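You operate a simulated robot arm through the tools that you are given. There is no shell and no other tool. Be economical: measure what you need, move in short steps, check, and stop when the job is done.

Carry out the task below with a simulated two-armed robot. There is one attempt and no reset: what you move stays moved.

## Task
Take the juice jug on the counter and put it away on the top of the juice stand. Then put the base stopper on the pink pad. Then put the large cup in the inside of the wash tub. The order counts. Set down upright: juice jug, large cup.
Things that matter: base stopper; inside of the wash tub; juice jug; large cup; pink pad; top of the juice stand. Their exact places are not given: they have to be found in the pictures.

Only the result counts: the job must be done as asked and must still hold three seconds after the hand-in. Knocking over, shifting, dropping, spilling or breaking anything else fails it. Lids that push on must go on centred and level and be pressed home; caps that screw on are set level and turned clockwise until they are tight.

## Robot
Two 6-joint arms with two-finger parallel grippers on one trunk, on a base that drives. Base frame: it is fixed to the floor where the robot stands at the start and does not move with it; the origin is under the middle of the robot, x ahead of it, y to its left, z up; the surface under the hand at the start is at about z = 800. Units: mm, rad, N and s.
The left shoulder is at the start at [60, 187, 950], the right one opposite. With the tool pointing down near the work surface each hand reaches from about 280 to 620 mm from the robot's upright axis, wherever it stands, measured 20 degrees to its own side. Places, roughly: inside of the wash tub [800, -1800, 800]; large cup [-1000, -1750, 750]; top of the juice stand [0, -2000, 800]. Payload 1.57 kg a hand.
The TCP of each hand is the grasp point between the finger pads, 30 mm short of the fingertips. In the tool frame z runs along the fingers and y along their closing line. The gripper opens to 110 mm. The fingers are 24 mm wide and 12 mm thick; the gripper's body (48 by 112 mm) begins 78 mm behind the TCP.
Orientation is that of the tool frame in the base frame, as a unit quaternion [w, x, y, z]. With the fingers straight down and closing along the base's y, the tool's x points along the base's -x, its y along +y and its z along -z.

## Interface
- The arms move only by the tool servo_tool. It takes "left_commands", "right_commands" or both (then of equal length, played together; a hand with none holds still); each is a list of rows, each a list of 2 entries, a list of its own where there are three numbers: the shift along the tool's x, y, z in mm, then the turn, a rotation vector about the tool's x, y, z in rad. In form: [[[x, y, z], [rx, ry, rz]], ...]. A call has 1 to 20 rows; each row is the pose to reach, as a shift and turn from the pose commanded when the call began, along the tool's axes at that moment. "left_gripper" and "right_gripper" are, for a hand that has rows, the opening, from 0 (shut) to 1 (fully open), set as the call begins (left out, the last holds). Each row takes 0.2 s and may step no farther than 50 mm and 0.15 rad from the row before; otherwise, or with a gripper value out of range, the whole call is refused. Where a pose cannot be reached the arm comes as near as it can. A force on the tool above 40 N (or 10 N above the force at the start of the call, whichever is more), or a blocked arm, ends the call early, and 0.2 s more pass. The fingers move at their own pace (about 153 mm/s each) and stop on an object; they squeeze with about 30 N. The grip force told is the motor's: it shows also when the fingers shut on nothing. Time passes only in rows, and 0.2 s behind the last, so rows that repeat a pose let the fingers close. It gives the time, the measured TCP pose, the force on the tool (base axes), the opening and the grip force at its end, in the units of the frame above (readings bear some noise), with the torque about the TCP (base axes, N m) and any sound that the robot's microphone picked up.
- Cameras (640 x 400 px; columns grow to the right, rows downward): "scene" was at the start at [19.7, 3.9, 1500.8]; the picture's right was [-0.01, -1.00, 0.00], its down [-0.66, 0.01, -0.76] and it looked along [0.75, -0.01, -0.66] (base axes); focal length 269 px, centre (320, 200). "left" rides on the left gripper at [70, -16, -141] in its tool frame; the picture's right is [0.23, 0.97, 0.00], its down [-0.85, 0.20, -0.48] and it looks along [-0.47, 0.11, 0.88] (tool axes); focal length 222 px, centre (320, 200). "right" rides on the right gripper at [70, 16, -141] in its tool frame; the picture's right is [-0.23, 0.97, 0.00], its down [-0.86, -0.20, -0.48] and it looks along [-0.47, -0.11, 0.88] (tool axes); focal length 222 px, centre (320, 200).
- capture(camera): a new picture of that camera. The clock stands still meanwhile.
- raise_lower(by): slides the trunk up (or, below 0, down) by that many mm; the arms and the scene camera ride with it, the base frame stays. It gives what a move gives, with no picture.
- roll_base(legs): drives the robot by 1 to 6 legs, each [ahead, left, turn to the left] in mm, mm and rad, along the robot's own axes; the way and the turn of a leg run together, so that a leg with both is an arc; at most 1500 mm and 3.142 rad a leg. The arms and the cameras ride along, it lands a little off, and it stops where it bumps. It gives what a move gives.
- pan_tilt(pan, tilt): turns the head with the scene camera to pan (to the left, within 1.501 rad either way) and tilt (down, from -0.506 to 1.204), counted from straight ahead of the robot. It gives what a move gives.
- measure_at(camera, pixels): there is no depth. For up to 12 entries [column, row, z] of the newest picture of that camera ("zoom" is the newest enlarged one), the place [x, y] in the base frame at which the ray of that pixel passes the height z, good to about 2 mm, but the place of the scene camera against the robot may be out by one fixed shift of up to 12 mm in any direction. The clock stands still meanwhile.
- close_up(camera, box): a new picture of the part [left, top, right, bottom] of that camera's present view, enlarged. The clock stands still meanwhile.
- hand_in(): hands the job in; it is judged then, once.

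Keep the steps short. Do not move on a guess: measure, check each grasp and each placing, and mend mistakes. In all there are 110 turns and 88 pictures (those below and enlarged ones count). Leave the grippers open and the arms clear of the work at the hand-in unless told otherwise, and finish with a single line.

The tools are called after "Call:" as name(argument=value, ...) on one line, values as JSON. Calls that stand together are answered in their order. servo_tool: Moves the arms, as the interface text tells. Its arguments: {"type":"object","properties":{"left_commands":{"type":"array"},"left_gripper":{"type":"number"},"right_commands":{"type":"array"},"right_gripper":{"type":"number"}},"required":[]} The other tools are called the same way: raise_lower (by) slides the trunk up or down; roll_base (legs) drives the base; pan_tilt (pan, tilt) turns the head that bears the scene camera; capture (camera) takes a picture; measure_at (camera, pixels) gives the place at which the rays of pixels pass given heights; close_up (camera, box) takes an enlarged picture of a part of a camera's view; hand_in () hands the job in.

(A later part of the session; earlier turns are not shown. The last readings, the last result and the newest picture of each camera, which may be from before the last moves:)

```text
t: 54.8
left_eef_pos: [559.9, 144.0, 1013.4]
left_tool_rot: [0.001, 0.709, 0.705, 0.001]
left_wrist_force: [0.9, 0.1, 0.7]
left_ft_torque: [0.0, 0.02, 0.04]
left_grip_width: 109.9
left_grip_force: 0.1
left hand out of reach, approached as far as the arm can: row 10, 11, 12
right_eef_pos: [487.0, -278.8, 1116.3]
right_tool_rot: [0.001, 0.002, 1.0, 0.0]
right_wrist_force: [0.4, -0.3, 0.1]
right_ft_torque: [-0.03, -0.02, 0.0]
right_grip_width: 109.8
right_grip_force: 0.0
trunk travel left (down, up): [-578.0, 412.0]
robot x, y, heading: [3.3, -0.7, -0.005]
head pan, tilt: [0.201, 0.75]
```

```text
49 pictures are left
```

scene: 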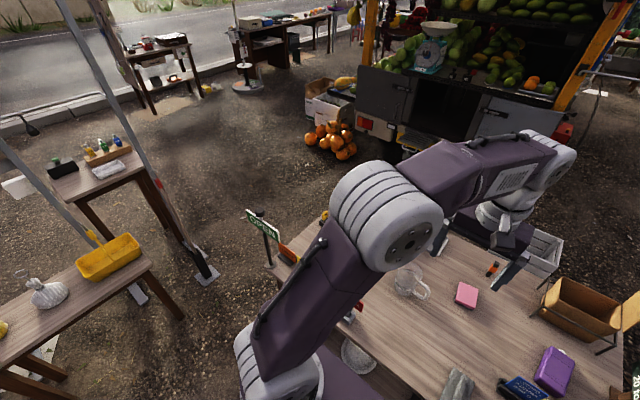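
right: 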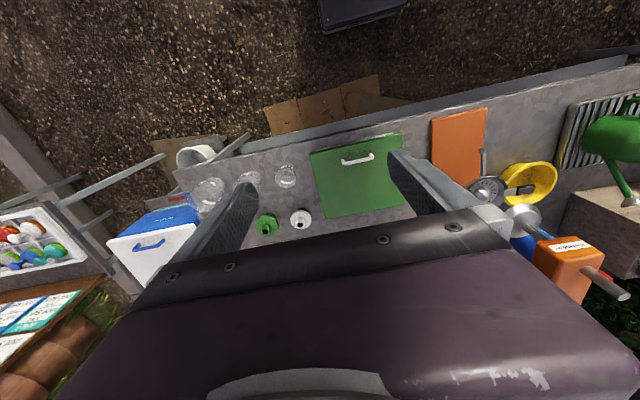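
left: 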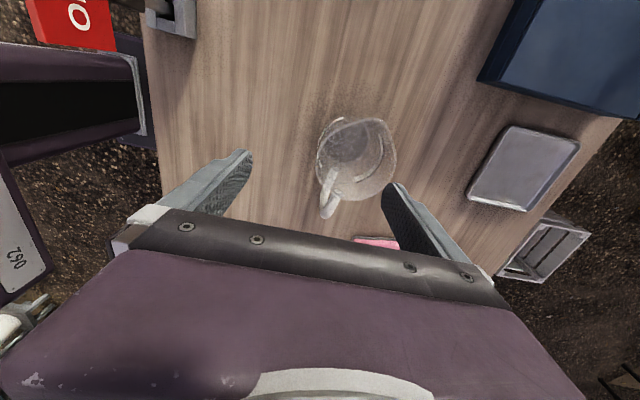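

At this height the arm falls 40 mm short. I'll measure the jug from this camera, then raise the trunk so the shoulder is higher and the reach is better.

Call:
measure_at(camera="left", pixels=[[320, 150, 920], [397, 155, 920], [358, 118, 920], [350, 200, 920], [328, 215, 890], [322, 128, 800], [380, 190, 800]])

Call:
close_up(camera="left", box=[280, 90, 440, 230])

Call:
raise_lower(by=150)

Call:
servo_tool(left_commands=[[[0, 20, 45], [0, 0, 0]], [[0, 20, 90], [0, 0, 0]], [[0, 40, 130], [0, 0, 0]]])

```text
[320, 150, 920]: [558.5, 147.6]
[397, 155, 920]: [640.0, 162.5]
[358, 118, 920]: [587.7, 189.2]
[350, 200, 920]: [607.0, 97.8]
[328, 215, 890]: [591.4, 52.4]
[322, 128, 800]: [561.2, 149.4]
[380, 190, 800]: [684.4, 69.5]
```

```text
2.86 times, centred on (360, 160) of left
```

zoom: 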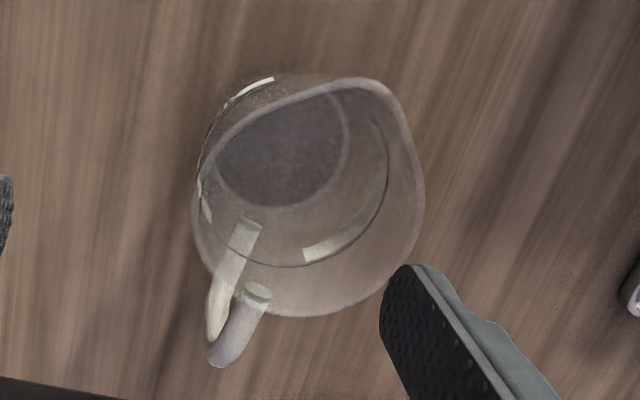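

```text
t: 56.5
left_eef_pos: [559.5, 144.5, 1161.9]
left_tool_rot: [0.0, 0.708, 0.706, 0.0]
left_wrist_force: [-0.6, 0.3, -0.8]
left_ft_torque: [-0.03, -0.01, -0.01]
left_grip_width: 109.9
left_grip_force: 0.0
right_eef_pos: [488.1, -279.7, 1267.3]
right_tool_rot: [0.0, 0.002, 1.0, -0.001]
right_wrist_force: [-0.5, 0.0, -0.2]
right_ft_torque: [0.03, 0.01, 0.01]
right_grip_width: 110.0
right_grip_force: 0.0
trunk travel left (down, up): [-728.0, 262.0]
robot x, y, heading: [0.9, 0.0, -0.003]
head pan, tilt: [0.201, 0.75]
```

```text
t: 57.4
left_eef_pos: [597.9, 143.5, 1030.2]
left_tool_rot: [0.0, 0.708, 0.706, 0.001]
left_wrist_force: [0.2, 0.0, -0.2]
left_ft_torque: [0.02, 0.05, -0.01]
left_grip_width: 109.9
left_grip_force: 0.0
left hand out of reach, approached as far as the arm can: row 1, 3
right_eef_pos: [490.8, -279.1, 1265.1]
right_tool_rot: [-0.001, 0.001, 1.0, 0.001]
right_wrist_force: [0.2, 1.1, -0.3]
right_ft_torque: [0.0, 0.06, 0.01]
right_grip_width: 109.9
right_grip_force: 0.0
trunk travel left (down, up): [-728.0, 262.0]
robot x, y, heading: [1.6, -0.5, 0.001]
head pan, tilt: [0.201, 0.75]
```

The hand is now at (598,143.5,1030). I'll check the centring with a fresh wrist picture.

Call:
close_up(camera="left", box=[180, 90, 440, 280])

```text
2.11 times, centred on (310, 185) of left
```

zoom: 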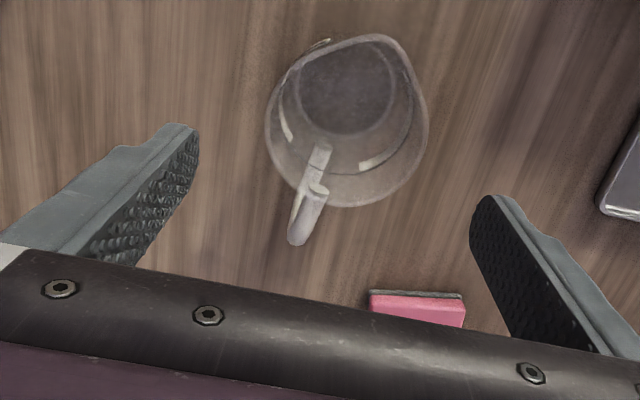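

Call:
measure_at(camera="zoom", pixels=[[265, 130, 920], [428, 130, 920], [375, 35, 920], [350, 206, 920], [325, 46, 800], [300, 245, 900], [345, 95, 803]])

```text
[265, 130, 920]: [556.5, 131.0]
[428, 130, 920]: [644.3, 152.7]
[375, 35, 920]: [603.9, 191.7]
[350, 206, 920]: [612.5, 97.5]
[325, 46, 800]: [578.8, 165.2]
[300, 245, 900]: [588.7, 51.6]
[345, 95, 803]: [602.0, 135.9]
```

Jug centre is about (601,142), rim width about 88, so it fits between the fingers. Lowering to TCP z≈885.

Call:
servo_tool(left_commands=[[[0, 3, 40], [0, 0, 0]], [[0, 3, 80], [0, 0, 0]], [[0, 3, 115], [0, 0, 0]], [[0, 3, 145], [0, 0, 0]], [[0, 3, 145], [0, 0, 0]]])

Call:
capture(camera="left")

```text
t: 58.5
left_eef_pos: [596.0, 144.2, 886.4]
left_tool_rot: [0.001, 0.708, 0.706, 0.001]
left_wrist_force: [0.5, 0.9, 0.7]
left_ft_torque: [-0.01, 0.03, -0.03]
left_grip_width: 110.0
left_grip_force: 0.1
left hand out of reach, approached as far as the arm can: row 4, 5
right_eef_pos: [488.6, -279.9, 1265.6]
right_tool_rot: [0.0, 0.001, 1.0, -0.001]
right_wrist_force: [0.7, -0.2, 0.3]
right_ft_torque: [0.01, -0.01, 0.02]
right_grip_width: 110.2
right_grip_force: 0.1
trunk travel left (down, up): [-728.0, 262.0]
robot x, y, heading: [-0.9, -3.1, -0.009]
head pan, tilt: [0.201, 0.75]
```

```text
46 pictures are left
```

left: 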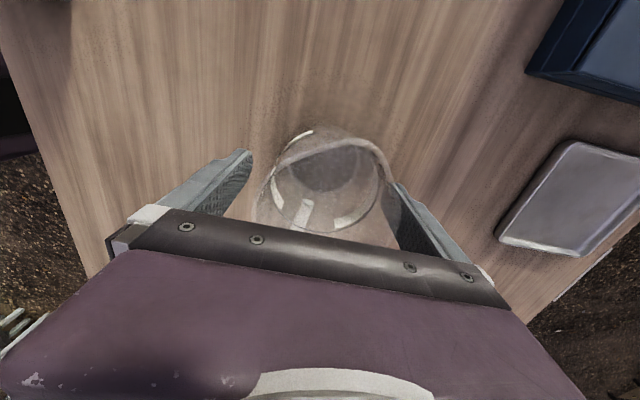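

The fingers straddle the jug, 5 mm off centre at most. Closing.

Call:
servo_tool(left_commands=[[[0, 0, 0], [0, 0, 0]], [[0, 0, 0], [0, 0, 0]], [[0, 0, 0], [0, 0, 0]]], left_gripper=0)

Call:
servo_tool(left_commands=[[[0, 0, -30], [0, 0, 0]], [[0, 0, -70], [0, 0, 0]], [[0, 0, -110], [0, 0, 0]]])

Call:
capture(camera="left")

```text
t: 59.4
left_eef_pos: [595.4, 144.6, 888.3]
left_tool_rot: [0.001, 0.708, 0.706, 0.001]
left_wrist_force: [0.7, -0.2, 1.9]
left_ft_torque: [-0.03, 0.04, 0.03]
left_grip_width: 89.4
left_grip_force: 29.7
right_eef_pos: [488.7, -281.5, 1266.6]
right_tool_rot: [0.0, 0.002, 1.0, 0.001]
right_wrist_force: [-1.0, -0.2, -1.0]
right_ft_torque: [0.0, 0.0, 0.01]
right_grip_width: 109.9
right_grip_force: 0.0
trunk travel left (down, up): [-728.0, 262.0]
robot x, y, heading: [-2.8, -3.5, -0.008]
head pan, tilt: [0.201, 0.75]
```

```text
t: 60.1
left_eef_pos: [596.0, 145.4, 998.0]
left_tool_rot: [0.0, 0.708, 0.706, 0.0]
left_wrist_force: [0.1, -0.7, 1.4]
left_ft_torque: [0.02, -0.03, 0.0]
left_grip_width: 0.2
left_grip_force: 20.8
right_eef_pos: [487.7, -280.1, 1266.4]
right_tool_rot: [0.0, 0.002, 1.0, 0.0]
right_wrist_force: [0.2, -0.9, 0.0]
right_ft_torque: [-0.03, -0.01, -0.02]
right_grip_width: 110.0
right_grip_force: 0.1
trunk travel left (down, up): [-728.0, 262.0]
robot x, y, heading: [0.1, 1.7, -0.003]
head pan, tilt: [0.201, 0.75]
```

```text
45 pictures are left
```

left: 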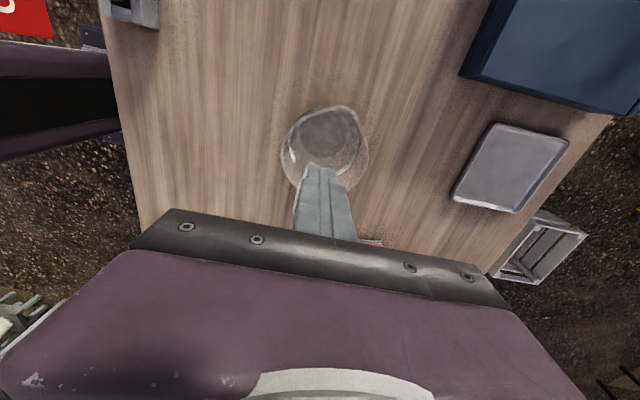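

The jug slipped out but still stands. I'll open, check where it stands, and grip lower where the wall tapers in.

Call:
servo_tool(left_commands=[[[0, 0, -20], [0, 0, 0]], [[0, 0, -20], [0, 0, 0]], [[0, 0, -20], [0, 0, 0]]], left_gripper=1)

Call:
close_up(camera="left", box=[180, 90, 440, 280])

Call:
close_up(camera="scene", box=[280, 130, 400, 300])

```text
t: 61.0
left_eef_pos: [596.3, 145.6, 1018.0]
left_tool_rot: [0.0, 0.708, 0.706, 0.0]
left_wrist_force: [-0.3, -0.7, 0.4]
left_ft_torque: [-0.02, 0.02, 0.02]
left_grip_width: 109.8
left_grip_force: 0.0
right_eef_pos: [488.3, -280.7, 1264.8]
right_tool_rot: [0.001, 0.002, 1.0, 0.0]
right_wrist_force: [0.4, 0.5, 0.2]
right_ft_torque: [-0.05, -0.03, 0.03]
right_grip_width: 110.1
right_grip_force: 0.0
trunk travel left (down, up): [-728.0, 262.0]
robot x, y, heading: [-0.7, 0.9, -0.004]
head pan, tilt: [0.201, 0.75]
```

```text
2.11 times, centred on (310, 185) of left
```

zoom: 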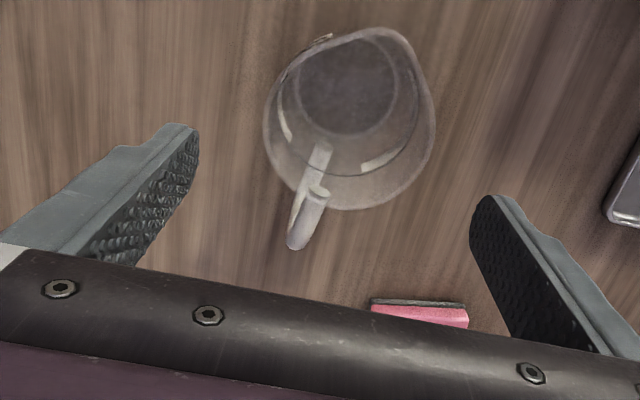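

```text
2.35 times, centred on (340, 215) of scene
```

zoom: 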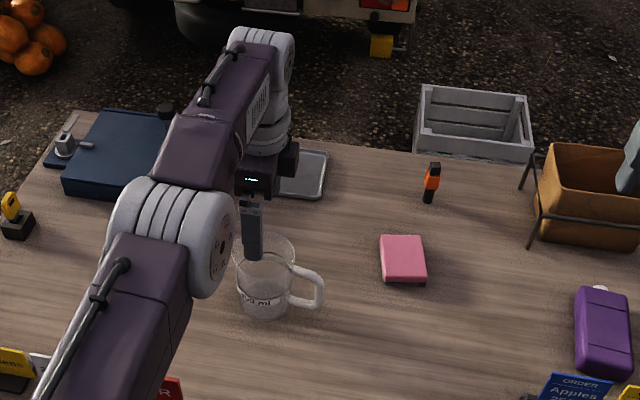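

The jug hasn't moved. I'll go in deeper (TCP about 858), close, and lift slowly in small steps.

Call:
servo_tool(left_commands=[[[0, 5, 40], [0, 0, 0]], [[0, 5, 80], [0, 0, 0]], [[0, 5, 115], [0, 0, 0]], [[0, 5, 140], [0, 0, 0]], [[0, 5, 152], [0, 0, 0]], [[0, 5, 160], [0, 0, 0]], [[0, 5, 160], [0, 0, 0]]])

Call:
servo_tool(left_commands=[[[0, 0, 0], [0, 0, 0]], [[0, 0, 0], [0, 0, 0]], [[0, 0, 0], [0, 0, 0]], [[0, 0, 0], [0, 0, 0]]], left_gripper=0)

Call:
servo_tool(left_commands=[[[0, 0, -2], [0, 0, 0]], [[0, 0, -4], [0, 0, 0]], [[0, 0, -6], [0, 0, 0]], [[0, 0, -8], [0, 0, 0]], [[0, 0, -10], [0, 0, 0]]])

```text
t: 62.5
left_eef_pos: [590.5, 146.2, 859.7]
left_tool_rot: [0.0, 0.708, 0.706, 0.001]
left_wrist_force: [-0.3, 0.2, -0.3]
left_ft_torque: [0.03, 0.0, 0.0]
left_grip_width: 110.3
left_grip_force: 0.0
left hand out of reach, approached as far as the arm can: row 3, 4, 5, 6, 7
right_eef_pos: [486.5, -279.7, 1265.4]
right_tool_rot: [0.0, 0.001, 1.0, 0.0]
right_wrist_force: [0.3, 0.0, -0.1]
right_ft_torque: [-0.02, 0.02, 0.0]
right_grip_width: 110.0
right_grip_force: 0.1
trunk travel left (down, up): [-728.0, 262.0]
robot x, y, heading: [-1.1, -3.0, -0.003]
head pan, tilt: [0.201, 0.75]
```

```text
t: 63.5
left_eef_pos: [590.8, 144.6, 860.4]
left_tool_rot: [0.0, 0.708, 0.706, 0.001]
left_wrist_force: [-0.9, -0.3, 0.6]
left_ft_torque: [0.0, 0.06, 0.01]
left_grip_width: 89.8
left_grip_force: 30.2
right_eef_pos: [488.8, -280.9, 1265.7]
right_tool_rot: [0.0, 0.002, 1.0, 0.0]
right_wrist_force: [-0.7, 0.2, 0.2]
right_ft_torque: [-0.01, -0.02, -0.01]
right_grip_width: 110.0
right_grip_force: 0.1
trunk travel left (down, up): [-728.0, 262.0]
robot x, y, heading: [-0.1, -0.6, -0.006]
head pan, tilt: [0.201, 0.75]
```

```text
t: 64.8
left_eef_pos: [590.5, 145.0, 870.2]
left_tool_rot: [-0.001, 0.709, 0.705, 0.0]
left_wrist_force: [0.4, 0.1, -2.3]
left_ft_torque: [0.0, 0.0, -0.01]
left_grip_width: 89.4
left_grip_force: 30.1
right_eef_pos: [488.4, -280.1, 1265.3]
right_tool_rot: [0.001, 0.002, 1.0, 0.0]
right_wrist_force: [-0.1, -0.6, 1.2]
right_ft_torque: [0.01, 0.0, 0.01]
right_grip_width: 109.9
right_grip_force: 0.0
trunk travel left (down, up): [-728.0, 262.0]
robot x, y, heading: [-0.0, -1.8, -0.003]
head pan, tilt: [0.201, 0.75]
```

Wrist force reads about -2.3 N in z, so it carries something. I'll look whether the jug lifted.

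Call:
servo_tool(left_commands=[[[0, 0, -4], [0, 0, 0]], [[0, 0, -8], [0, 0, 0]], [[0, 0, -12], [0, 0, 0]], [[0, 0, -16], [0, 0, 0]], [[0, 0, -20], [0, 0, 0]]])

Call:
close_up(camera="scene", box=[280, 130, 400, 300])

```text
t: 66.0
left_eef_pos: [589.2, 144.9, 890.7]
left_tool_rot: [0.001, 0.708, 0.706, 0.001]
left_wrist_force: [-0.4, 0.5, -0.9]
left_ft_torque: [0.01, 0.02, 0.01]
left_grip_width: 89.4
left_grip_force: 29.5
right_eef_pos: [487.8, -279.9, 1264.3]
right_tool_rot: [-0.001, 0.001, 1.0, -0.001]
right_wrist_force: [-0.3, -0.4, -0.2]
right_ft_torque: [-0.02, 0.04, 0.01]
right_grip_width: 110.0
right_grip_force: 0.1
trunk travel left (down, up): [-728.0, 262.0]
robot x, y, heading: [0.5, -1.5, -0.007]
head pan, tilt: [0.201, 0.75]
```

```text
2.35 times, centred on (340, 215) of scene
```

zoom: 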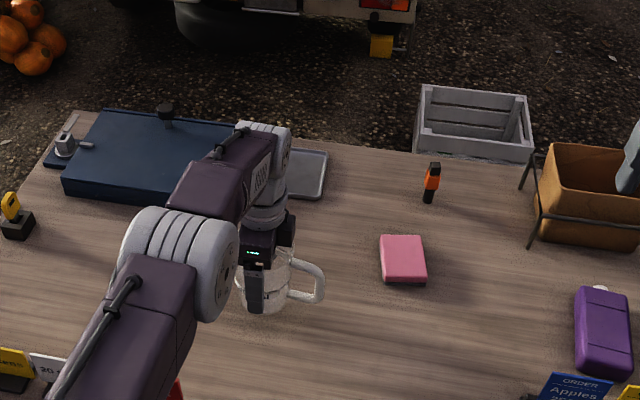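

Looks slightly lifted. I'll lift 30 mm more and compare.

Call:
servo_tool(left_commands=[[[0, 0, -6], [0, 0, 0]], [[0, 0, -12], [0, 0, 0]], [[0, 0, -18], [0, 0, 0]], [[0, 0, -24], [0, 0, 0]], [[0, 0, -30], [0, 0, 0]]])

Call:
close_up(camera="scene", box=[350, 200, 440, 290])

```text
t: 67.2
left_eef_pos: [589.9, 144.1, 920.0]
left_tool_rot: [0.0, 0.708, 0.706, 0.0]
left_wrist_force: [0.1, 0.3, -1.1]
left_ft_torque: [0.0, -0.01, 0.01]
left_grip_width: 89.6
left_grip_force: 30.1
right_eef_pos: [488.0, -279.7, 1266.2]
right_tool_rot: [-0.001, 0.002, 1.0, 0.0]
right_wrist_force: [-0.9, 0.8, -0.1]
right_ft_torque: [-0.03, -0.02, 0.02]
right_grip_width: 109.6
right_grip_force: 0.0
trunk travel left (down, up): [-728.0, 262.0]
robot x, y, heading: [-1.3, -1.1, -0.002]
head pan, tilt: [0.201, 0.75]
```

```text
4.44 times, centred on (395, 245) of scene
```

zoom: 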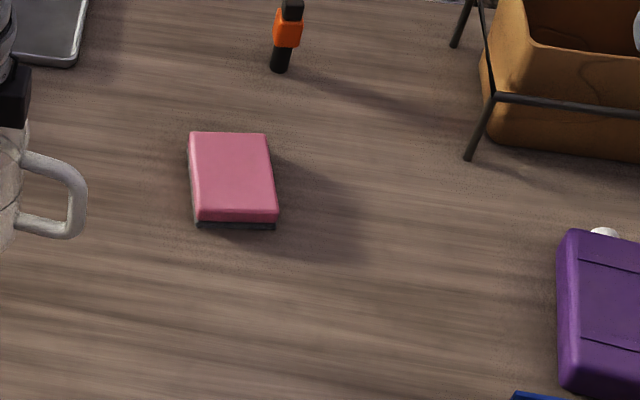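

The handle rises with the hand. I'll keep lifting gently another 80 mm and check again.

Call:
servo_tool(left_commands=[[[0, 0, -8], [0, 0, 0]], [[0, 0, -16], [0, 0, 0]], [[0, 0, -24], [0, 0, 0]], [[0, 0, -32], [0, 0, 0]], [[0, 0, -40], [0, 0, 0]], [[0, 0, -48], [0, 0, 0]], [[0, 0, -56], [0, 0, 0]], [[0, 0, -64], [0, 0, 0]], [[0, 0, -72], [0, 0, 0]], [[0, 0, -80], [0, 0, 0]]])

Call:
close_up(camera="scene", box=[280, 130, 400, 300])

Call:
capture(camera="left")

```text
t: 69.3
left_eef_pos: [589.7, 145.3, 1000.4]
left_tool_rot: [0.0, 0.708, 0.706, -0.001]
left_wrist_force: [-0.5, -0.3, -1.6]
left_ft_torque: [0.02, -0.01, 0.05]
left_grip_width: 89.6
left_grip_force: 30.2
right_eef_pos: [486.8, -280.1, 1266.6]
right_tool_rot: [0.0, 0.002, 1.0, 0.0]
right_wrist_force: [-0.2, 0.2, -0.5]
right_ft_torque: [0.02, 0.02, 0.01]
right_grip_width: 109.8
right_grip_force: 0.0
trunk travel left (down, up): [-728.0, 262.0]
robot x, y, heading: [1.0, -1.0, -0.003]
head pan, tilt: [0.201, 0.75]
```

```text
2.35 times, centred on (340, 215) of scene
```

zoom: 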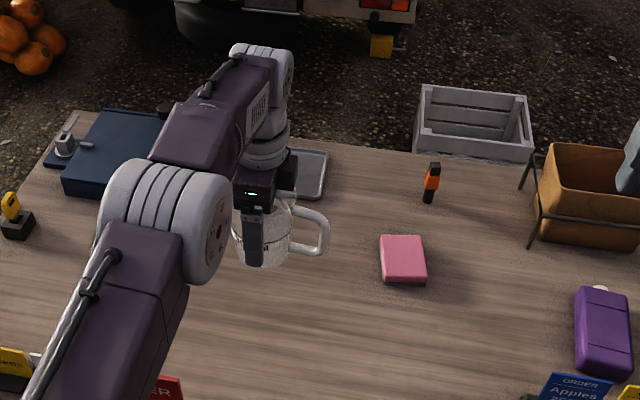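

```text
39 pictures are left
```

left: 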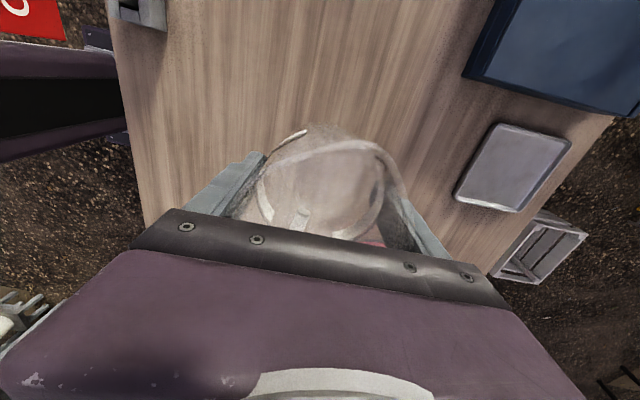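

Firm hold: jug bottom is about 60 below the TCP. I raise the trunk for clearance, back off, turn right and drive to a viewing distance at the press.

Call:
raise_lower(by=120)

Call:
roll_base(legs=[[-350, 0, 0], [0, 0, -1.57], [1050, 145, 0]])

Call:
pan_tilt(pan=0, tilt=0.8)

Call:
capture(camera="scene")

```text
t: 70.8
left_eef_pos: [589.7, 144.0, 1121.0]
left_tool_rot: [0.0, 0.709, 0.706, 0.0]
left_wrist_force: [-1.2, -0.5, -0.8]
left_ft_torque: [-0.02, 0.0, 0.02]
left_grip_width: 89.5
left_grip_force: 30.3
right_eef_pos: [488.8, -280.2, 1386.4]
right_tool_rot: [0.0, 0.001, 1.0, 0.0]
right_wrist_force: [0.2, 0.2, 0.2]
right_ft_torque: [0.01, -0.03, -0.01]
right_grip_width: 110.2
right_grip_force: 0.1
trunk travel left (down, up): [-848.0, 142.0]
robot x, y, heading: [1.3, -1.0, -0.001]
head pan, tilt: [0.201, 0.75]
```

```text
t: 82.0
left_eef_pos: [-82.9, -1650.4, 1120.6]
left_tool_rot: [0.001, 1.0, -0.008, 0.0]
left_wrist_force: [0.3, -0.2, -1.6]
left_ft_torque: [0.0, 0.02, -0.01]
left_grip_width: 89.5
left_grip_force: 30.0
right_eef_pos: [-505.9, -1541.8, 1386.5]
right_tool_rot: [0.001, 0.712, 0.702, 0.0]
right_wrist_force: [0.0, 0.5, 0.0]
right_ft_torque: [0.0, 0.0, 0.0]
right_grip_width: 110.1
right_grip_force: 0.1
trunk travel left (down, up): [-848.0, 142.0]
robot x, y, heading: [-217.0, -1057.7, -1.591]
head pan, tilt: [0.201, 0.75]
```

```text
t: 82.8
left_eef_pos: [-83.7, -1650.2, 1121.0]
left_tool_rot: [0.0, 1.0, -0.008, 0.0]
left_wrist_force: [0.2, -0.3, -0.4]
left_ft_torque: [-0.03, -0.02, 0.03]
left_grip_width: 89.5
left_grip_force: 30.4
right_eef_pos: [-506.0, -1543.1, 1385.6]
right_tool_rot: [0.0, 0.712, 0.702, 0.0]
right_wrist_force: [0.5, -0.5, -0.3]
right_ft_torque: [-0.02, -0.02, -0.03]
right_grip_width: 110.1
right_grip_force: 0.1
trunk travel left (down, up): [-848.0, 142.0]
robot x, y, heading: [-223.3, -1060.2, -1.583]
head pan, tilt: [0.0, 0.799]
```

```text
38 pictures are left
```

scene: 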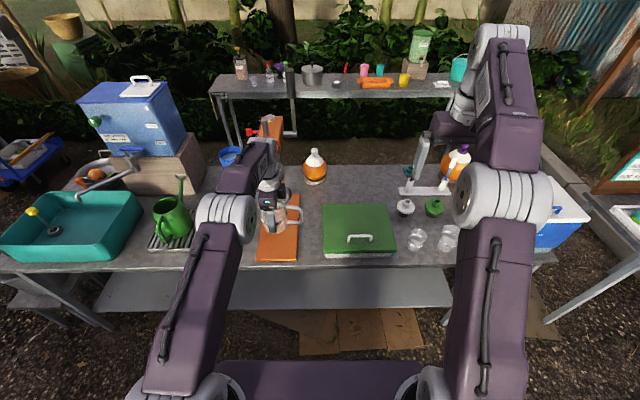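

The jug is right in front of the press. I use the left wrist camera for precise outlines of base and spout.

Call:
capture(camera="left")

Call:
close_up(camera="scene", box=[210, 110, 350, 280])

```text
37 pictures are left
```

left: 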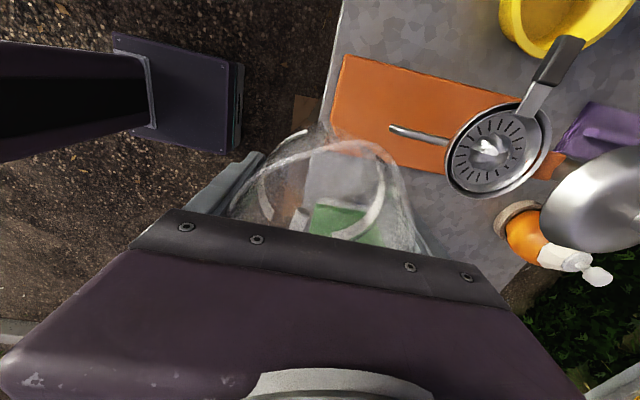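

```text
2.35 times, centred on (280, 195) of scene
```

zoom: 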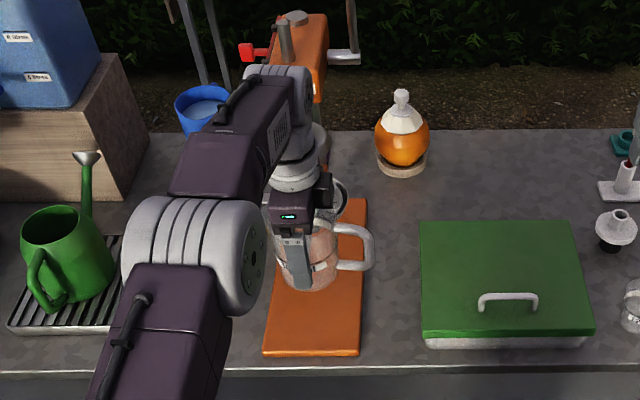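

Call:
measure_at(camera="left", pixels=[[345, 55, 800], [345, 55, 830], [331, 124, 800], [331, 124, 830], [392, 128, 860], [392, 128, 900], [447, 137, 900]])

Call:
measure_at(camera="zoom", pixels=[[265, 352, 800], [265, 352, 830], [357, 352, 800], [357, 352, 830], [300, 368, 800], [364, 200, 800]])

```text
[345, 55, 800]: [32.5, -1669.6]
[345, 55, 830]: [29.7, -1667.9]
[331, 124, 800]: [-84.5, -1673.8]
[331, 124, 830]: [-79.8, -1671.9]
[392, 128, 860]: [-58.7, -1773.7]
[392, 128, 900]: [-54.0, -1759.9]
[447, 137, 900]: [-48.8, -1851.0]
```

```text
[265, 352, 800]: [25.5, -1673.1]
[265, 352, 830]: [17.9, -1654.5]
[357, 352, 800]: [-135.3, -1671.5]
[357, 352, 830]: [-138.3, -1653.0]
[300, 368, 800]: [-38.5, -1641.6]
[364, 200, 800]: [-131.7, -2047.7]
```

Base front edge y≈-1670, x from -135 to 28; spout tip about (-57,-1770) at z≈870, lower than the jug's rim. So the jug goes in front, offset to x≈-24 so that the back finger passes beside the spout. I retract the hand 140 mm and then drive in.

Call:
servo_tool(left_commands=[[[0, -15, 0], [0, 0, 0]], [[0, -35, 0], [0, 0, 0]], [[0, -55, 0], [0, 0, 0]], [[0, -75, 0], [0, 0, 0]], [[0, -95, 0], [0, 0, 0]], [[0, -115, 0], [0, 0, 0]], [[0, -130, 0], [0, 0, 0]], [[0, -140, 0], [0, 0, 0]]])

Call:
roll_base(legs=[[200, 60, 0]])

Call:
capture(camera="left")

```text
t: 84.6
left_eef_pos: [-80.4, -1509.4, 1120.1]
left_tool_rot: [0.001, 1.0, -0.007, 0.0]
left_wrist_force: [0.9, -0.6, 0.0]
left_ft_torque: [-0.05, 0.02, 0.01]
left_grip_width: 89.2
left_grip_force: 30.1
right_eef_pos: [-505.9, -1543.4, 1384.6]
right_tool_rot: [0.001, 0.711, 0.703, 0.0]
right_wrist_force: [0.3, 0.3, 0.7]
right_ft_torque: [-0.01, -0.03, -0.02]
right_grip_width: 109.7
right_grip_force: 0.0
trunk travel left (down, up): [-848.0, 142.0]
robot x, y, heading: [-222.6, -1057.9, -1.589]
head pan, tilt: [0.0, 0.799]
```

```text
t: 86.2
left_eef_pos: [-25.2, -1708.0, 1122.4]
left_tool_rot: [0.002, 1.0, -0.008, 0.001]
left_wrist_force: [0.0, 0.0, -1.4]
left_ft_torque: [0.0, -0.02, 0.0]
left_grip_width: 89.6
left_grip_force: 30.0
right_eef_pos: [-451.5, -1741.5, 1387.4]
right_tool_rot: [0.001, 0.712, 0.702, -0.001]
right_wrist_force: [-0.1, 0.2, -0.3]
right_ft_torque: [-0.03, -0.02, 0.0]
right_grip_width: 110.2
right_grip_force: 0.1
trunk travel left (down, up): [-848.0, 142.0]
robot x, y, heading: [-166.0, -1258.0, -1.591]
head pan, tilt: [0.0, 0.799]
```

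```text
35 pictures are left
```

left: 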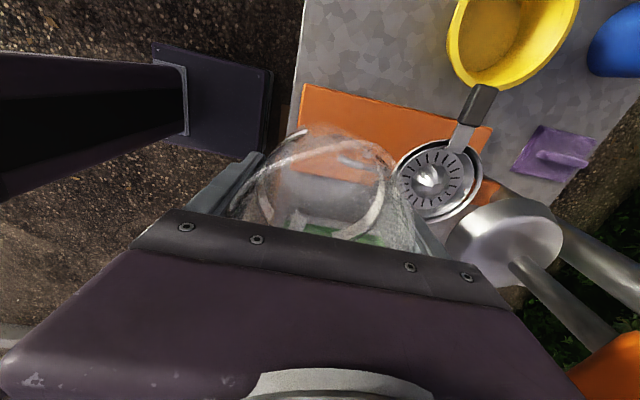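

Call:
measure_at(camera="left", pixels=[[305, 86, 805], [292, 132, 805], [340, 160, 870], [400, 180, 910], [430, 180, 910]])

Call:
servo_tool(left_commands=[[[0, 3, 20], [0, 0, 0]], [[0, 7, 45], [0, 0, 0]], [[0, 7, 70], [0, 0, 0]], [[0, 7, 95], [0, 0, 0]], [[0, 7, 120], [0, 0, 0]], [[0, 7, 145], [0, 0, 0]], [[0, 7, 170], [0, 0, 0]], [[0, 7, 190], [0, 0, 0]]])

Call:
close_up(camera="left", box=[180, 60, 500, 260])

Call:
pan_tilt(pan=0.3, tilt=1.0)

Call:
capture(camera="scene")

```text
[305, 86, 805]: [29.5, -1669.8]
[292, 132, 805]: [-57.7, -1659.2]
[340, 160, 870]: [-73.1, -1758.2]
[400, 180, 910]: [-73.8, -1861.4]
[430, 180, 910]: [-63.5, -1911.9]
```

```text
t: 88.0
left_eef_pos: [-19.3, -1714.1, 932.4]
left_tool_rot: [0.001, 1.0, -0.007, -0.001]
left_wrist_force: [16.5, 17.0, 9.4]
left_ft_torque: [-0.38, 0.36, 0.01]
left_grip_width: 89.6
left_grip_force: 29.9
right_eef_pos: [-443.9, -1738.2, 1389.4]
right_tool_rot: [0.001, 0.712, 0.702, -0.003]
right_wrist_force: [-0.1, 0.2, -0.5]
right_ft_torque: [0.03, 0.01, 0.01]
right_grip_width: 110.0
right_grip_force: 0.0
trunk travel left (down, up): [-848.0, 142.0]
robot x, y, heading: [-163.9, -1257.8, -1.581]
head pan, tilt: [0.0, 0.799]
```

```text
2.00 times, centred on (340, 160) of left
```

zoom: 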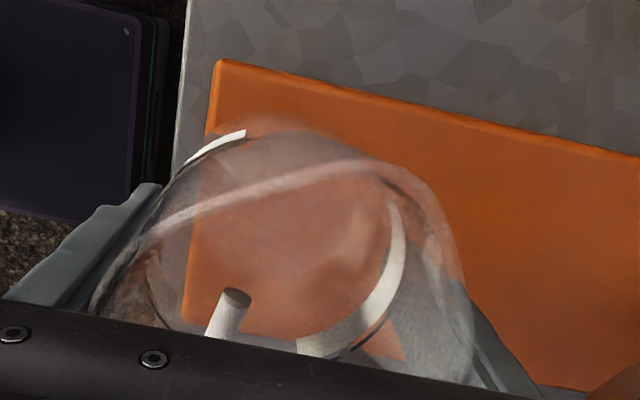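

```text
t: 88.8
left_eef_pos: [-20.4, -1713.5, 930.4]
left_tool_rot: [-0.001, 1.0, -0.008, -0.001]
left_wrist_force: [16.7, 21.0, 1.5]
left_ft_torque: [-0.2, 0.16, -0.02]
left_grip_width: 89.7
left_grip_force: 29.8
right_eef_pos: [-446.7, -1739.1, 1388.0]
right_tool_rot: [0.0, 0.713, 0.701, -0.003]
right_wrist_force: [0.0, -0.3, -0.3]
right_ft_torque: [0.01, 0.01, 0.0]
right_grip_width: 110.1
right_grip_force: 0.1
trunk travel left (down, up): [-848.0, 142.0]
robot x, y, heading: [-167.4, -1261.9, -1.591]
head pan, tilt: [0.3, 1.0]
```

```text
33 pictures are left
```

scene: 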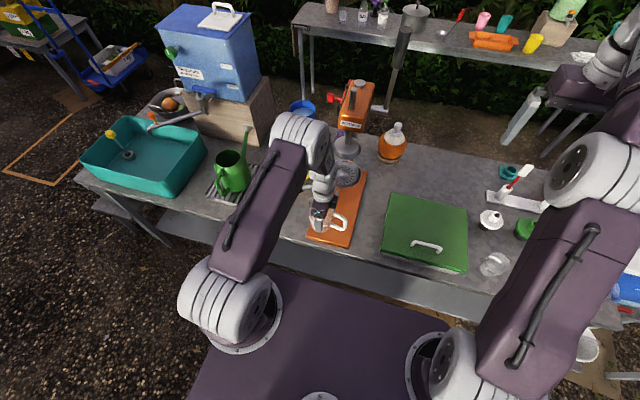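

Sideways force of about 25 N: the jug touches the spout. I lift straight back up at once and away towards me.

Call:
servo_tool(left_commands=[[[0, -5, -10], [0, 0, 0]], [[0, -10, -40], [0, 0, 0]], [[0, -10, -80], [0, 0, 0]], [[0, -10, -120], [0, 0, 0]], [[0, -10, -160], [0, 0, 0]], [[0, -10, -190], [0, 0, 0]], [[0, -40, -190], [0, 0, 0]], [[0, -70, -190], [0, 0, 0]], [[0, -100, -190], [0, 0, 0]]])

Call:
capture(camera="left")

Call:
close_up(camera="scene", box=[270, 130, 410, 260])

```text
t: 90.8
left_eef_pos: [-22.1, -1617.2, 1120.2]
left_tool_rot: [0.001, 1.0, -0.007, 0.0]
left_wrist_force: [-0.5, 0.7, -1.3]
left_ft_torque: [-0.03, -0.02, 0.03]
left_grip_width: 89.6
left_grip_force: 30.1
right_eef_pos: [-449.9, -1742.1, 1385.9]
right_tool_rot: [0.001, 0.712, 0.702, 0.0]
right_wrist_force: [0.0, 0.6, -0.3]
right_ft_torque: [-0.03, 0.02, 0.01]
right_grip_width: 110.1
right_grip_force: 0.2
trunk travel left (down, up): [-848.0, 142.0]
robot x, y, heading: [-161.0, -1257.2, -1.585]
head pan, tilt: [0.3, 1.0]
```

```text
32 pictures are left
```

left: 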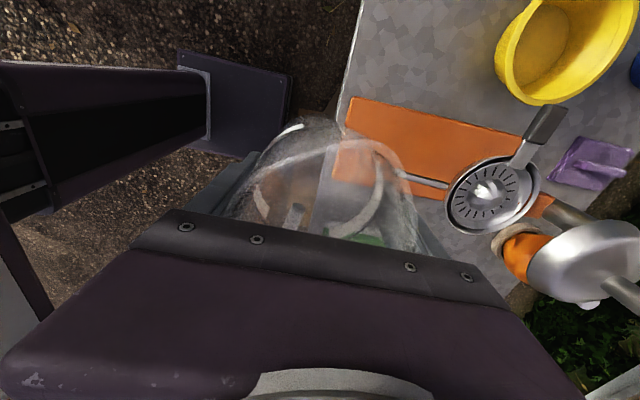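

```text
3.08 times, centred on (340, 195) of scene
```

zoom: 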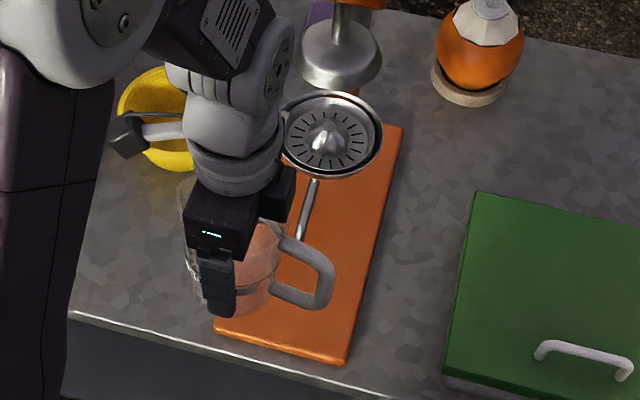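

Call:
measure_at(camera="zoom", pixels=[[300, 241, 850], [300, 241, 880], [300, 241, 910], [300, 241, 940], [215, 330, 805], [345, 362, 805], [403, 128, 805], [330, 176, 920]])

Call:
measure_at(camera="left", pixels=[[376, 154, 850], [376, 154, 880], [376, 154, 910], [376, 154, 940], [347, 98, 805], [332, 178, 805], [490, 235, 920]])

```text
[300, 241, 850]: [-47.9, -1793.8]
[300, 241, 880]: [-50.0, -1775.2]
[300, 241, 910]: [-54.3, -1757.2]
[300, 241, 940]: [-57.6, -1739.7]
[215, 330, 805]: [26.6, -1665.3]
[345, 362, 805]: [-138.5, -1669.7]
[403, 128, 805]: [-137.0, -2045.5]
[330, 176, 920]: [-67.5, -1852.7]
```

```text
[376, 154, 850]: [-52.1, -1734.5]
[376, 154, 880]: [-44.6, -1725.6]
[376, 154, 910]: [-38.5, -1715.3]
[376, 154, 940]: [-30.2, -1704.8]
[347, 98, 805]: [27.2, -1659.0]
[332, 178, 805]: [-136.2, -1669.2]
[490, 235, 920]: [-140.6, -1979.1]
```

Spout tip is at about (-54,-1758,905). The jug touched it, so I'll set it in the front-left corner of the base, centre about (-15,-1711), some 12 mm clear of it. First move above, then down to 950.

Call:
servo_tool(left_commands=[[[9, 30, 0], [0, 0, 0]], [[9, 60, 0], [0, 0, 0]], [[9, 85, 0], [0, 0, 0]], [[9, 92, 10], [0, 0, 0]], [[9, 92, 40], [0, 0, 0]], [[9, 92, 80], [0, 0, 0]], [[9, 92, 120], [0, 0, 0]], [[9, 92, 150], [0, 0, 0]], [[9, 92, 170], [0, 0, 0]], [[9, 92, 185], [0, 0, 0]]])

```text
t: 93.0
left_eef_pos: [-14.8, -1710.0, 934.0]
left_tool_rot: [0.0, 1.0, -0.009, 0.0]
left_wrist_force: [-0.7, 0.0, -2.0]
left_ft_torque: [0.0, -0.02, -0.02]
left_grip_width: 89.3
left_grip_force: 29.9
right_eef_pos: [-448.9, -1745.5, 1386.5]
right_tool_rot: [0.0, 0.712, 0.702, 0.0]
right_wrist_force: [0.3, 0.0, -0.2]
right_ft_torque: [0.01, -0.01, 0.0]
right_grip_width: 110.0
right_grip_force: 0.1
trunk travel left (down, up): [-848.0, 142.0]
robot x, y, heading: [-164.4, -1259.6, -1.586]
head pan, tilt: [0.3, 1.0]
```

No contact this time. I go down further in small steps.

Call:
servo_tool(left_commands=[[[1, 0, 10], [0, 0, 0]], [[2, 0, 20], [0, 0, 0]], [[2, 0, 30], [0, 0, 0]], [[2, 0, 40], [0, 0, 0]], [[2, 0, 46], [0, 0, 0]], [[2, 0, 50], [0, 0, 0]]])

Call:
close_up(camera="scene", box=[270, 130, 410, 260])

Call:
close_up(camera="left", box=[180, 30, 460, 230])

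```text
t: 94.4
left_eef_pos: [-13.0, -1712.0, 885.2]
left_tool_rot: [0.0, 1.0, -0.008, -0.001]
left_wrist_force: [0.3, -0.7, -0.9]
left_ft_torque: [-0.02, 0.02, 0.0]
left_grip_width: 89.6
left_grip_force: 29.7
right_eef_pos: [-449.0, -1744.2, 1386.9]
right_tool_rot: [0.0, 0.713, 0.702, -0.001]
right_wrist_force: [-0.3, 0.2, 0.0]
right_ft_torque: [-0.02, -0.02, 0.0]
right_grip_width: 110.1
right_grip_force: 0.0
trunk travel left (down, up): [-848.0, 142.0]
robot x, y, heading: [-163.8, -1259.1, -1.582]
head pan, tilt: [0.3, 1.0]
```

```text
3.08 times, centred on (340, 195) of scene
```

zoom: 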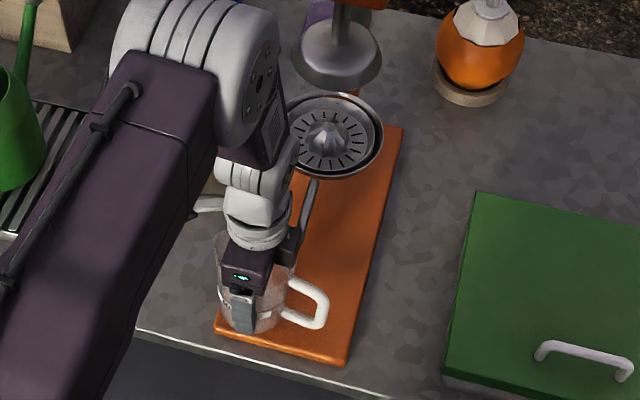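

```text
2.00 times, centred on (320, 130) of left
```

zoom: 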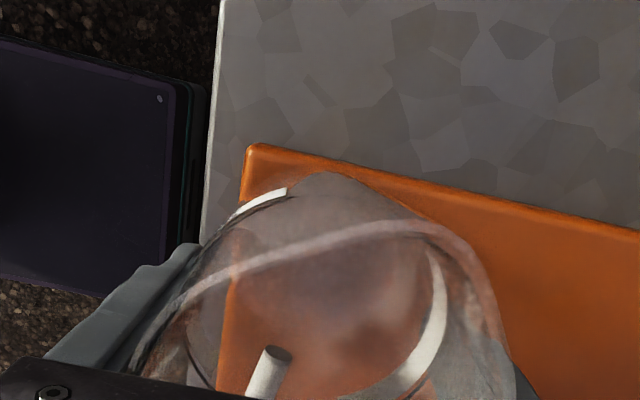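

Call:
measure_at(camera="zoom", pixels=[[246, 145, 805], [228, 330, 805]])

Call:
measure_at(camera="scene", pixels=[[318, 238, 825], [318, 238, 805]])

```text
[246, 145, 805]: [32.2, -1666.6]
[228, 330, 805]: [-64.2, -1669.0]
```

```text
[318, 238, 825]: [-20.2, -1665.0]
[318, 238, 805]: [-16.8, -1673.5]
```

The base edge is at -1668 and the jug bottom's front reads close to it, so I shift 3 mm inward and lower to contact.

Call:
servo_tool(left_commands=[[[2, 3, 0], [0, 0, 0]], [[2, 3, 4], [0, 0, 0]], [[2, 3, 8], [0, 0, 0]], [[2, 3, 12], [0, 0, 0]], [[2, 3, 15], [0, 0, 0]]])

```text
t: 95.6
left_eef_pos: [-9.7, -1712.9, 871.4]
left_tool_rot: [0.002, 1.0, -0.008, 0.0]
left_wrist_force: [5.0, 4.2, 20.4]
left_ft_torque: [-0.26, 0.31, 0.04]
left_grip_width: 90.0
left_grip_force: 30.5
right_eef_pos: [-448.7, -1742.5, 1388.2]
right_tool_rot: [0.001, 0.713, 0.701, -0.002]
right_wrist_force: [0.2, 0.1, -0.1]
right_ft_torque: [0.01, -0.01, 0.01]
right_grip_width: 109.7
right_grip_force: 0.1
trunk travel left (down, up): [-848.0, 142.0]
robot x, y, heading: [-162.8, -1264.3, -1.586]
head pan, tilt: [0.3, 1.0]
```

Contact at TCP z 871 with 20 N up: the jug is on the base. I ease up 1 mm and open slightly.

Call:
servo_tool(left_commands=[[[0, 0, -1], [0, 0, 0]], [[0, 0, -2], [0, 0, 0]]])

Call:
servo_tool(left_commands=[[[0, 0, 0], [0, 0, 0]], [[0, 0, 0], [0, 0, 0]], [[0, 0, 0], [0, 0, 0]]], left_gripper=0.93)

Call:
close_up(camera="scene", box=[290, 160, 380, 260])

```text
t: 96.2
left_eef_pos: [-10.4, -1712.9, 871.9]
left_tool_rot: [0.0, 1.0, -0.006, 0.0]
left_wrist_force: [0.6, 0.3, -0.5]
left_ft_torque: [-0.02, -0.03, -0.01]
left_grip_width: 89.4
left_grip_force: 29.6
right_eef_pos: [-449.2, -1744.4, 1386.1]
right_tool_rot: [0.0, 0.713, 0.701, 0.001]
right_wrist_force: [0.2, -0.1, -0.5]
right_ft_torque: [0.01, -0.01, 0.01]
right_grip_width: 110.0
right_grip_force: 0.1
trunk travel left (down, up): [-848.0, 142.0]
robot x, y, heading: [-164.7, -1258.3, -1.585]
head pan, tilt: [0.3, 1.0]
```

```text
t: 97.0
left_eef_pos: [-11.1, -1712.6, 871.9]
left_tool_rot: [0.001, 1.0, -0.007, 0.0]
left_wrist_force: [0.7, -0.2, 0.4]
left_ft_torque: [-0.01, -0.01, 0.0]
left_grip_width: 102.6
left_grip_force: 0.1
right_eef_pos: [-449.8, -1744.1, 1387.1]
right_tool_rot: [0.0, 0.713, 0.701, 0.0]
right_wrist_force: [0.2, -0.3, -0.1]
right_ft_torque: [0.01, 0.01, -0.01]
right_grip_width: 110.1
right_grip_force: 0.0
trunk travel left (down, up): [-848.0, 142.0]
robot x, y, heading: [-162.1, -1264.1, -1.584]
head pan, tilt: [0.3, 1.0]
```

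```text
4.00 times, centred on (335, 210) of scene
```

zoom: 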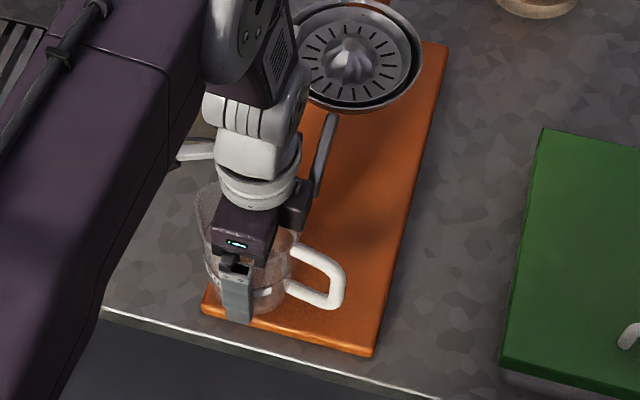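

Released and standing. Straight up with the hand, gently.

Call:
servo_tool(left_commands=[[[0, 0, -10], [0, 0, 0]], [[0, 0, -25], [0, 0, 0]], [[0, 0, -45], [0, 0, 0]], [[0, 0, -75], [0, 0, 0]], [[0, 0, -110], [0, 0, 0]], [[0, 0, -150], [0, 0, 0]], [[0, -30, -180], [0, 0, 0]], [[0, -70, -190], [0, 0, 0]], [[0, -110, -190], [0, 0, 0]]])

Call:
close_up(camera="scene", box=[290, 160, 380, 260])

Call:
capture(camera="left")

```text
t: 99.0
left_eef_pos: [-6.9, -1602.7, 1062.9]
left_tool_rot: [0.001, 1.0, -0.008, 0.0]
left_wrist_force: [-0.4, 0.2, -0.6]
left_ft_torque: [0.02, 0.0, -0.04]
left_grip_width: 102.1
left_grip_force: 0.1
right_eef_pos: [-448.7, -1743.1, 1386.2]
right_tool_rot: [0.0, 0.713, 0.702, -0.001]
right_wrist_force: [-0.5, 0.6, 0.2]
right_ft_torque: [0.02, -0.01, 0.0]
right_grip_width: 109.7
right_grip_force: 0.0
trunk travel left (down, up): [-848.0, 142.0]
robot x, y, heading: [-164.0, -1258.9, -1.585]
head pan, tilt: [0.3, 1.0]
```

```text
4.00 times, centred on (335, 210) of scene
```

zoom: 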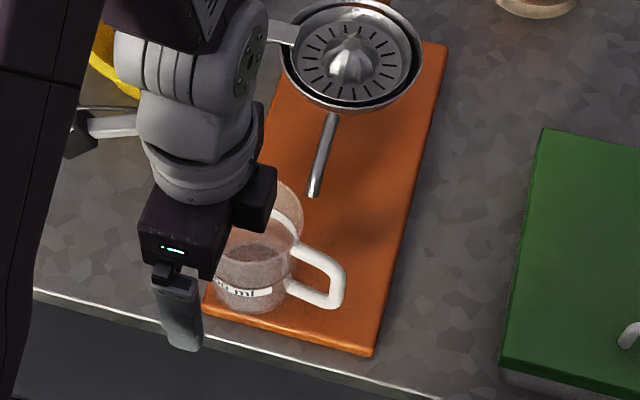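

```text
26 pictures are left
```

left: 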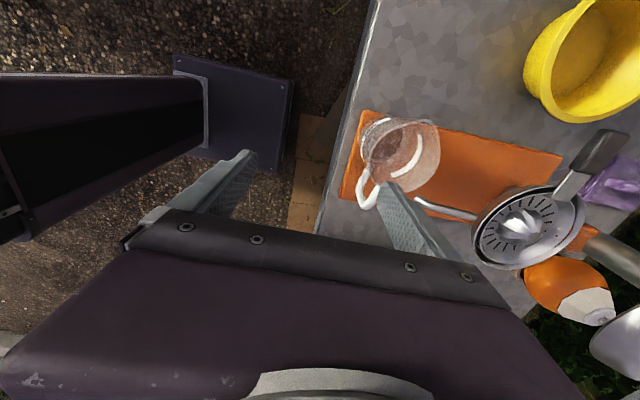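

The jug stands upright on the stand's top. The peg (862,-101) is out of reach from the front (max about 740), so I'll go round the right end of the counter to its far side. First the lane and the turn, then a look.

Call:
roll_base(legs=[[-270, 0, 0], [0, 0, 1.585], [1500, 0, 0], [150, 0, 0], [0, 0, 3.14]])

Call:
pan_tilt(pan=-0.6, tilt=0.7)

Call:
capture(camera="scene")

```text
t: 120.2
left_eef_pos: [1161.5, -1147.1, 1063.1]
left_tool_rot: [-0.001, -0.702, 0.712, 0.0]
left_wrist_force: [-0.4, 0.0, 0.1]
left_ft_torque: [-0.05, -0.02, 0.0]
left_grip_width: 102.3
left_grip_force: 0.0
right_eef_pos: [1017.6, -706.7, 1385.1]
right_tool_rot: [0.0, 1.0, -0.006, 0.0]
right_wrist_force: [0.5, 0.4, -0.6]
right_ft_torque: [0.01, 0.0, 0.03]
right_grip_width: 109.9
right_grip_force: 0.1
trunk travel left (down, up): [-848.0, 142.0]
robot x, y, heading: [1506.4, -993.8, 3.128]
head pan, tilt: [0.3, 1.0]
```

```text
t: 121.4
left_eef_pos: [1161.4, -1147.3, 1061.3]
left_tool_rot: [-0.001, -0.702, 0.712, 0.001]
left_wrist_force: [-0.2, 0.1, 0.2]
left_ft_torque: [-0.02, -0.03, 0.0]
left_grip_width: 102.2
left_grip_force: 0.1
right_eef_pos: [1018.6, -707.7, 1385.4]
right_tool_rot: [0.0, 1.0, -0.006, 0.0]
right_wrist_force: [0.3, -0.3, 0.9]
right_ft_torque: [0.02, -0.03, 0.05]
right_grip_width: 110.1
right_grip_force: 0.1
trunk travel left (down, up): [-848.0, 142.0]
robot x, y, heading: [1505.6, -988.4, 3.134]
head pan, tilt: [-0.6, 0.7]
```

```text
25 pictures are left
```

scene: 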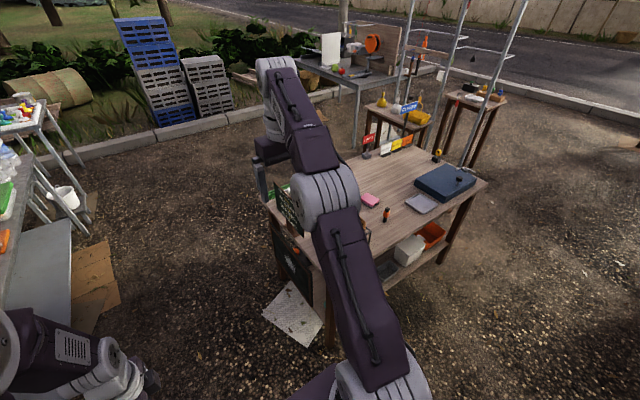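

The far side is free (the crate stands on the shelf). I measure the far edge, peg and pad from here.

Call:
measure_at(camera="scene", pixels=[[386, 221, 800], [369, 204, 825], [430, 232, 800], [488, 181, 800], [370, 207, 800], [362, 200, 825], [380, 203, 825]])

Call:
close_up(camera="scene", box=[350, 180, 450, 245])

```text
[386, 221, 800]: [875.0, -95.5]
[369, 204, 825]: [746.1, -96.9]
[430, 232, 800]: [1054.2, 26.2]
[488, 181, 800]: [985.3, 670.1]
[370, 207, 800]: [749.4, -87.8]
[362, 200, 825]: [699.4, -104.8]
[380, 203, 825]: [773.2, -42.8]
```

```text
6.15 times, centred on (400, 212) of scene
```

zoom: 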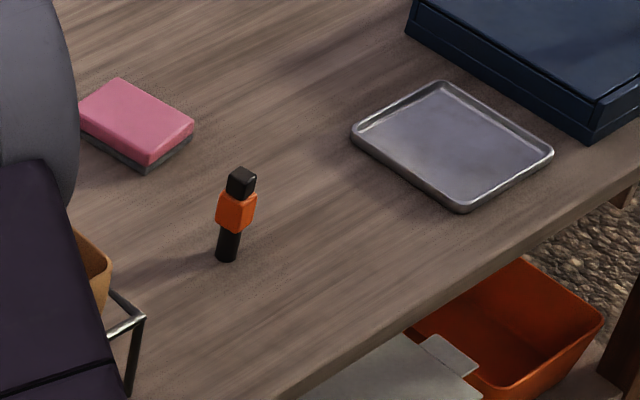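

Call:
roll_base(legs=[[0, -1020, 0.008], [130, 0, 0]])

Call:
pan_tilt(pan=0.2, tilt=0.95)

Call:
capture(camera="scene")

```text
t: 127.5
left_eef_pos: [1084.8, -115.4, 1068.0]
left_tool_rot: [-0.005, -0.703, 0.711, 0.005]
left_wrist_force: [0.1, 0.8, 0.7]
left_ft_torque: [0.04, 0.0, 0.01]
left_grip_width: 102.6
left_grip_force: 0.1
right_eef_pos: [946.7, 325.8, 1395.0]
right_tool_rot: [-0.001, 1.0, -0.006, -0.009]
right_wrist_force: [-1.1, -0.3, 0.1]
right_ft_torque: [0.01, 0.02, 0.0]
right_grip_width: 110.1
right_grip_force: 0.0
trunk travel left (down, up): [-848.0, 142.0]
robot x, y, heading: [1414.1, 44.2, 3.133]
head pan, tilt: [-0.6, 0.7]
stopped in leg 2: the robot was blocked; the commanded pose is now the measured one
```

```text
t: 128.7
left_eef_pos: [1097.1, -99.8, 1068.2]
left_tool_rot: [0.013, 0.717, -0.697, 0.008]
left_wrist_force: [0.1, 0.3, 0.1]
left_ft_torque: [0.0, 0.02, -0.01]
left_grip_width: 102.2
left_grip_force: 0.0
right_eef_pos: [938.1, 344.4, 1383.8]
right_tool_rot: [0.013, 1.0, 0.014, -0.004]
right_wrist_force: [0.2, 0.4, -0.2]
right_ft_torque: [0.01, -0.03, 0.01]
right_grip_width: 110.3
right_grip_force: 0.1
trunk travel left (down, up): [-848.0, 142.0]
robot x, y, heading: [1425.8, 46.8, -3.112]
head pan, tilt: [0.201, 0.949]
```

```text
23 pictures are left
```

scene: 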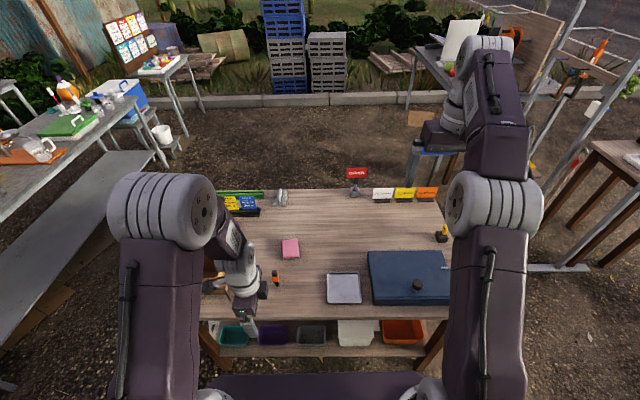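

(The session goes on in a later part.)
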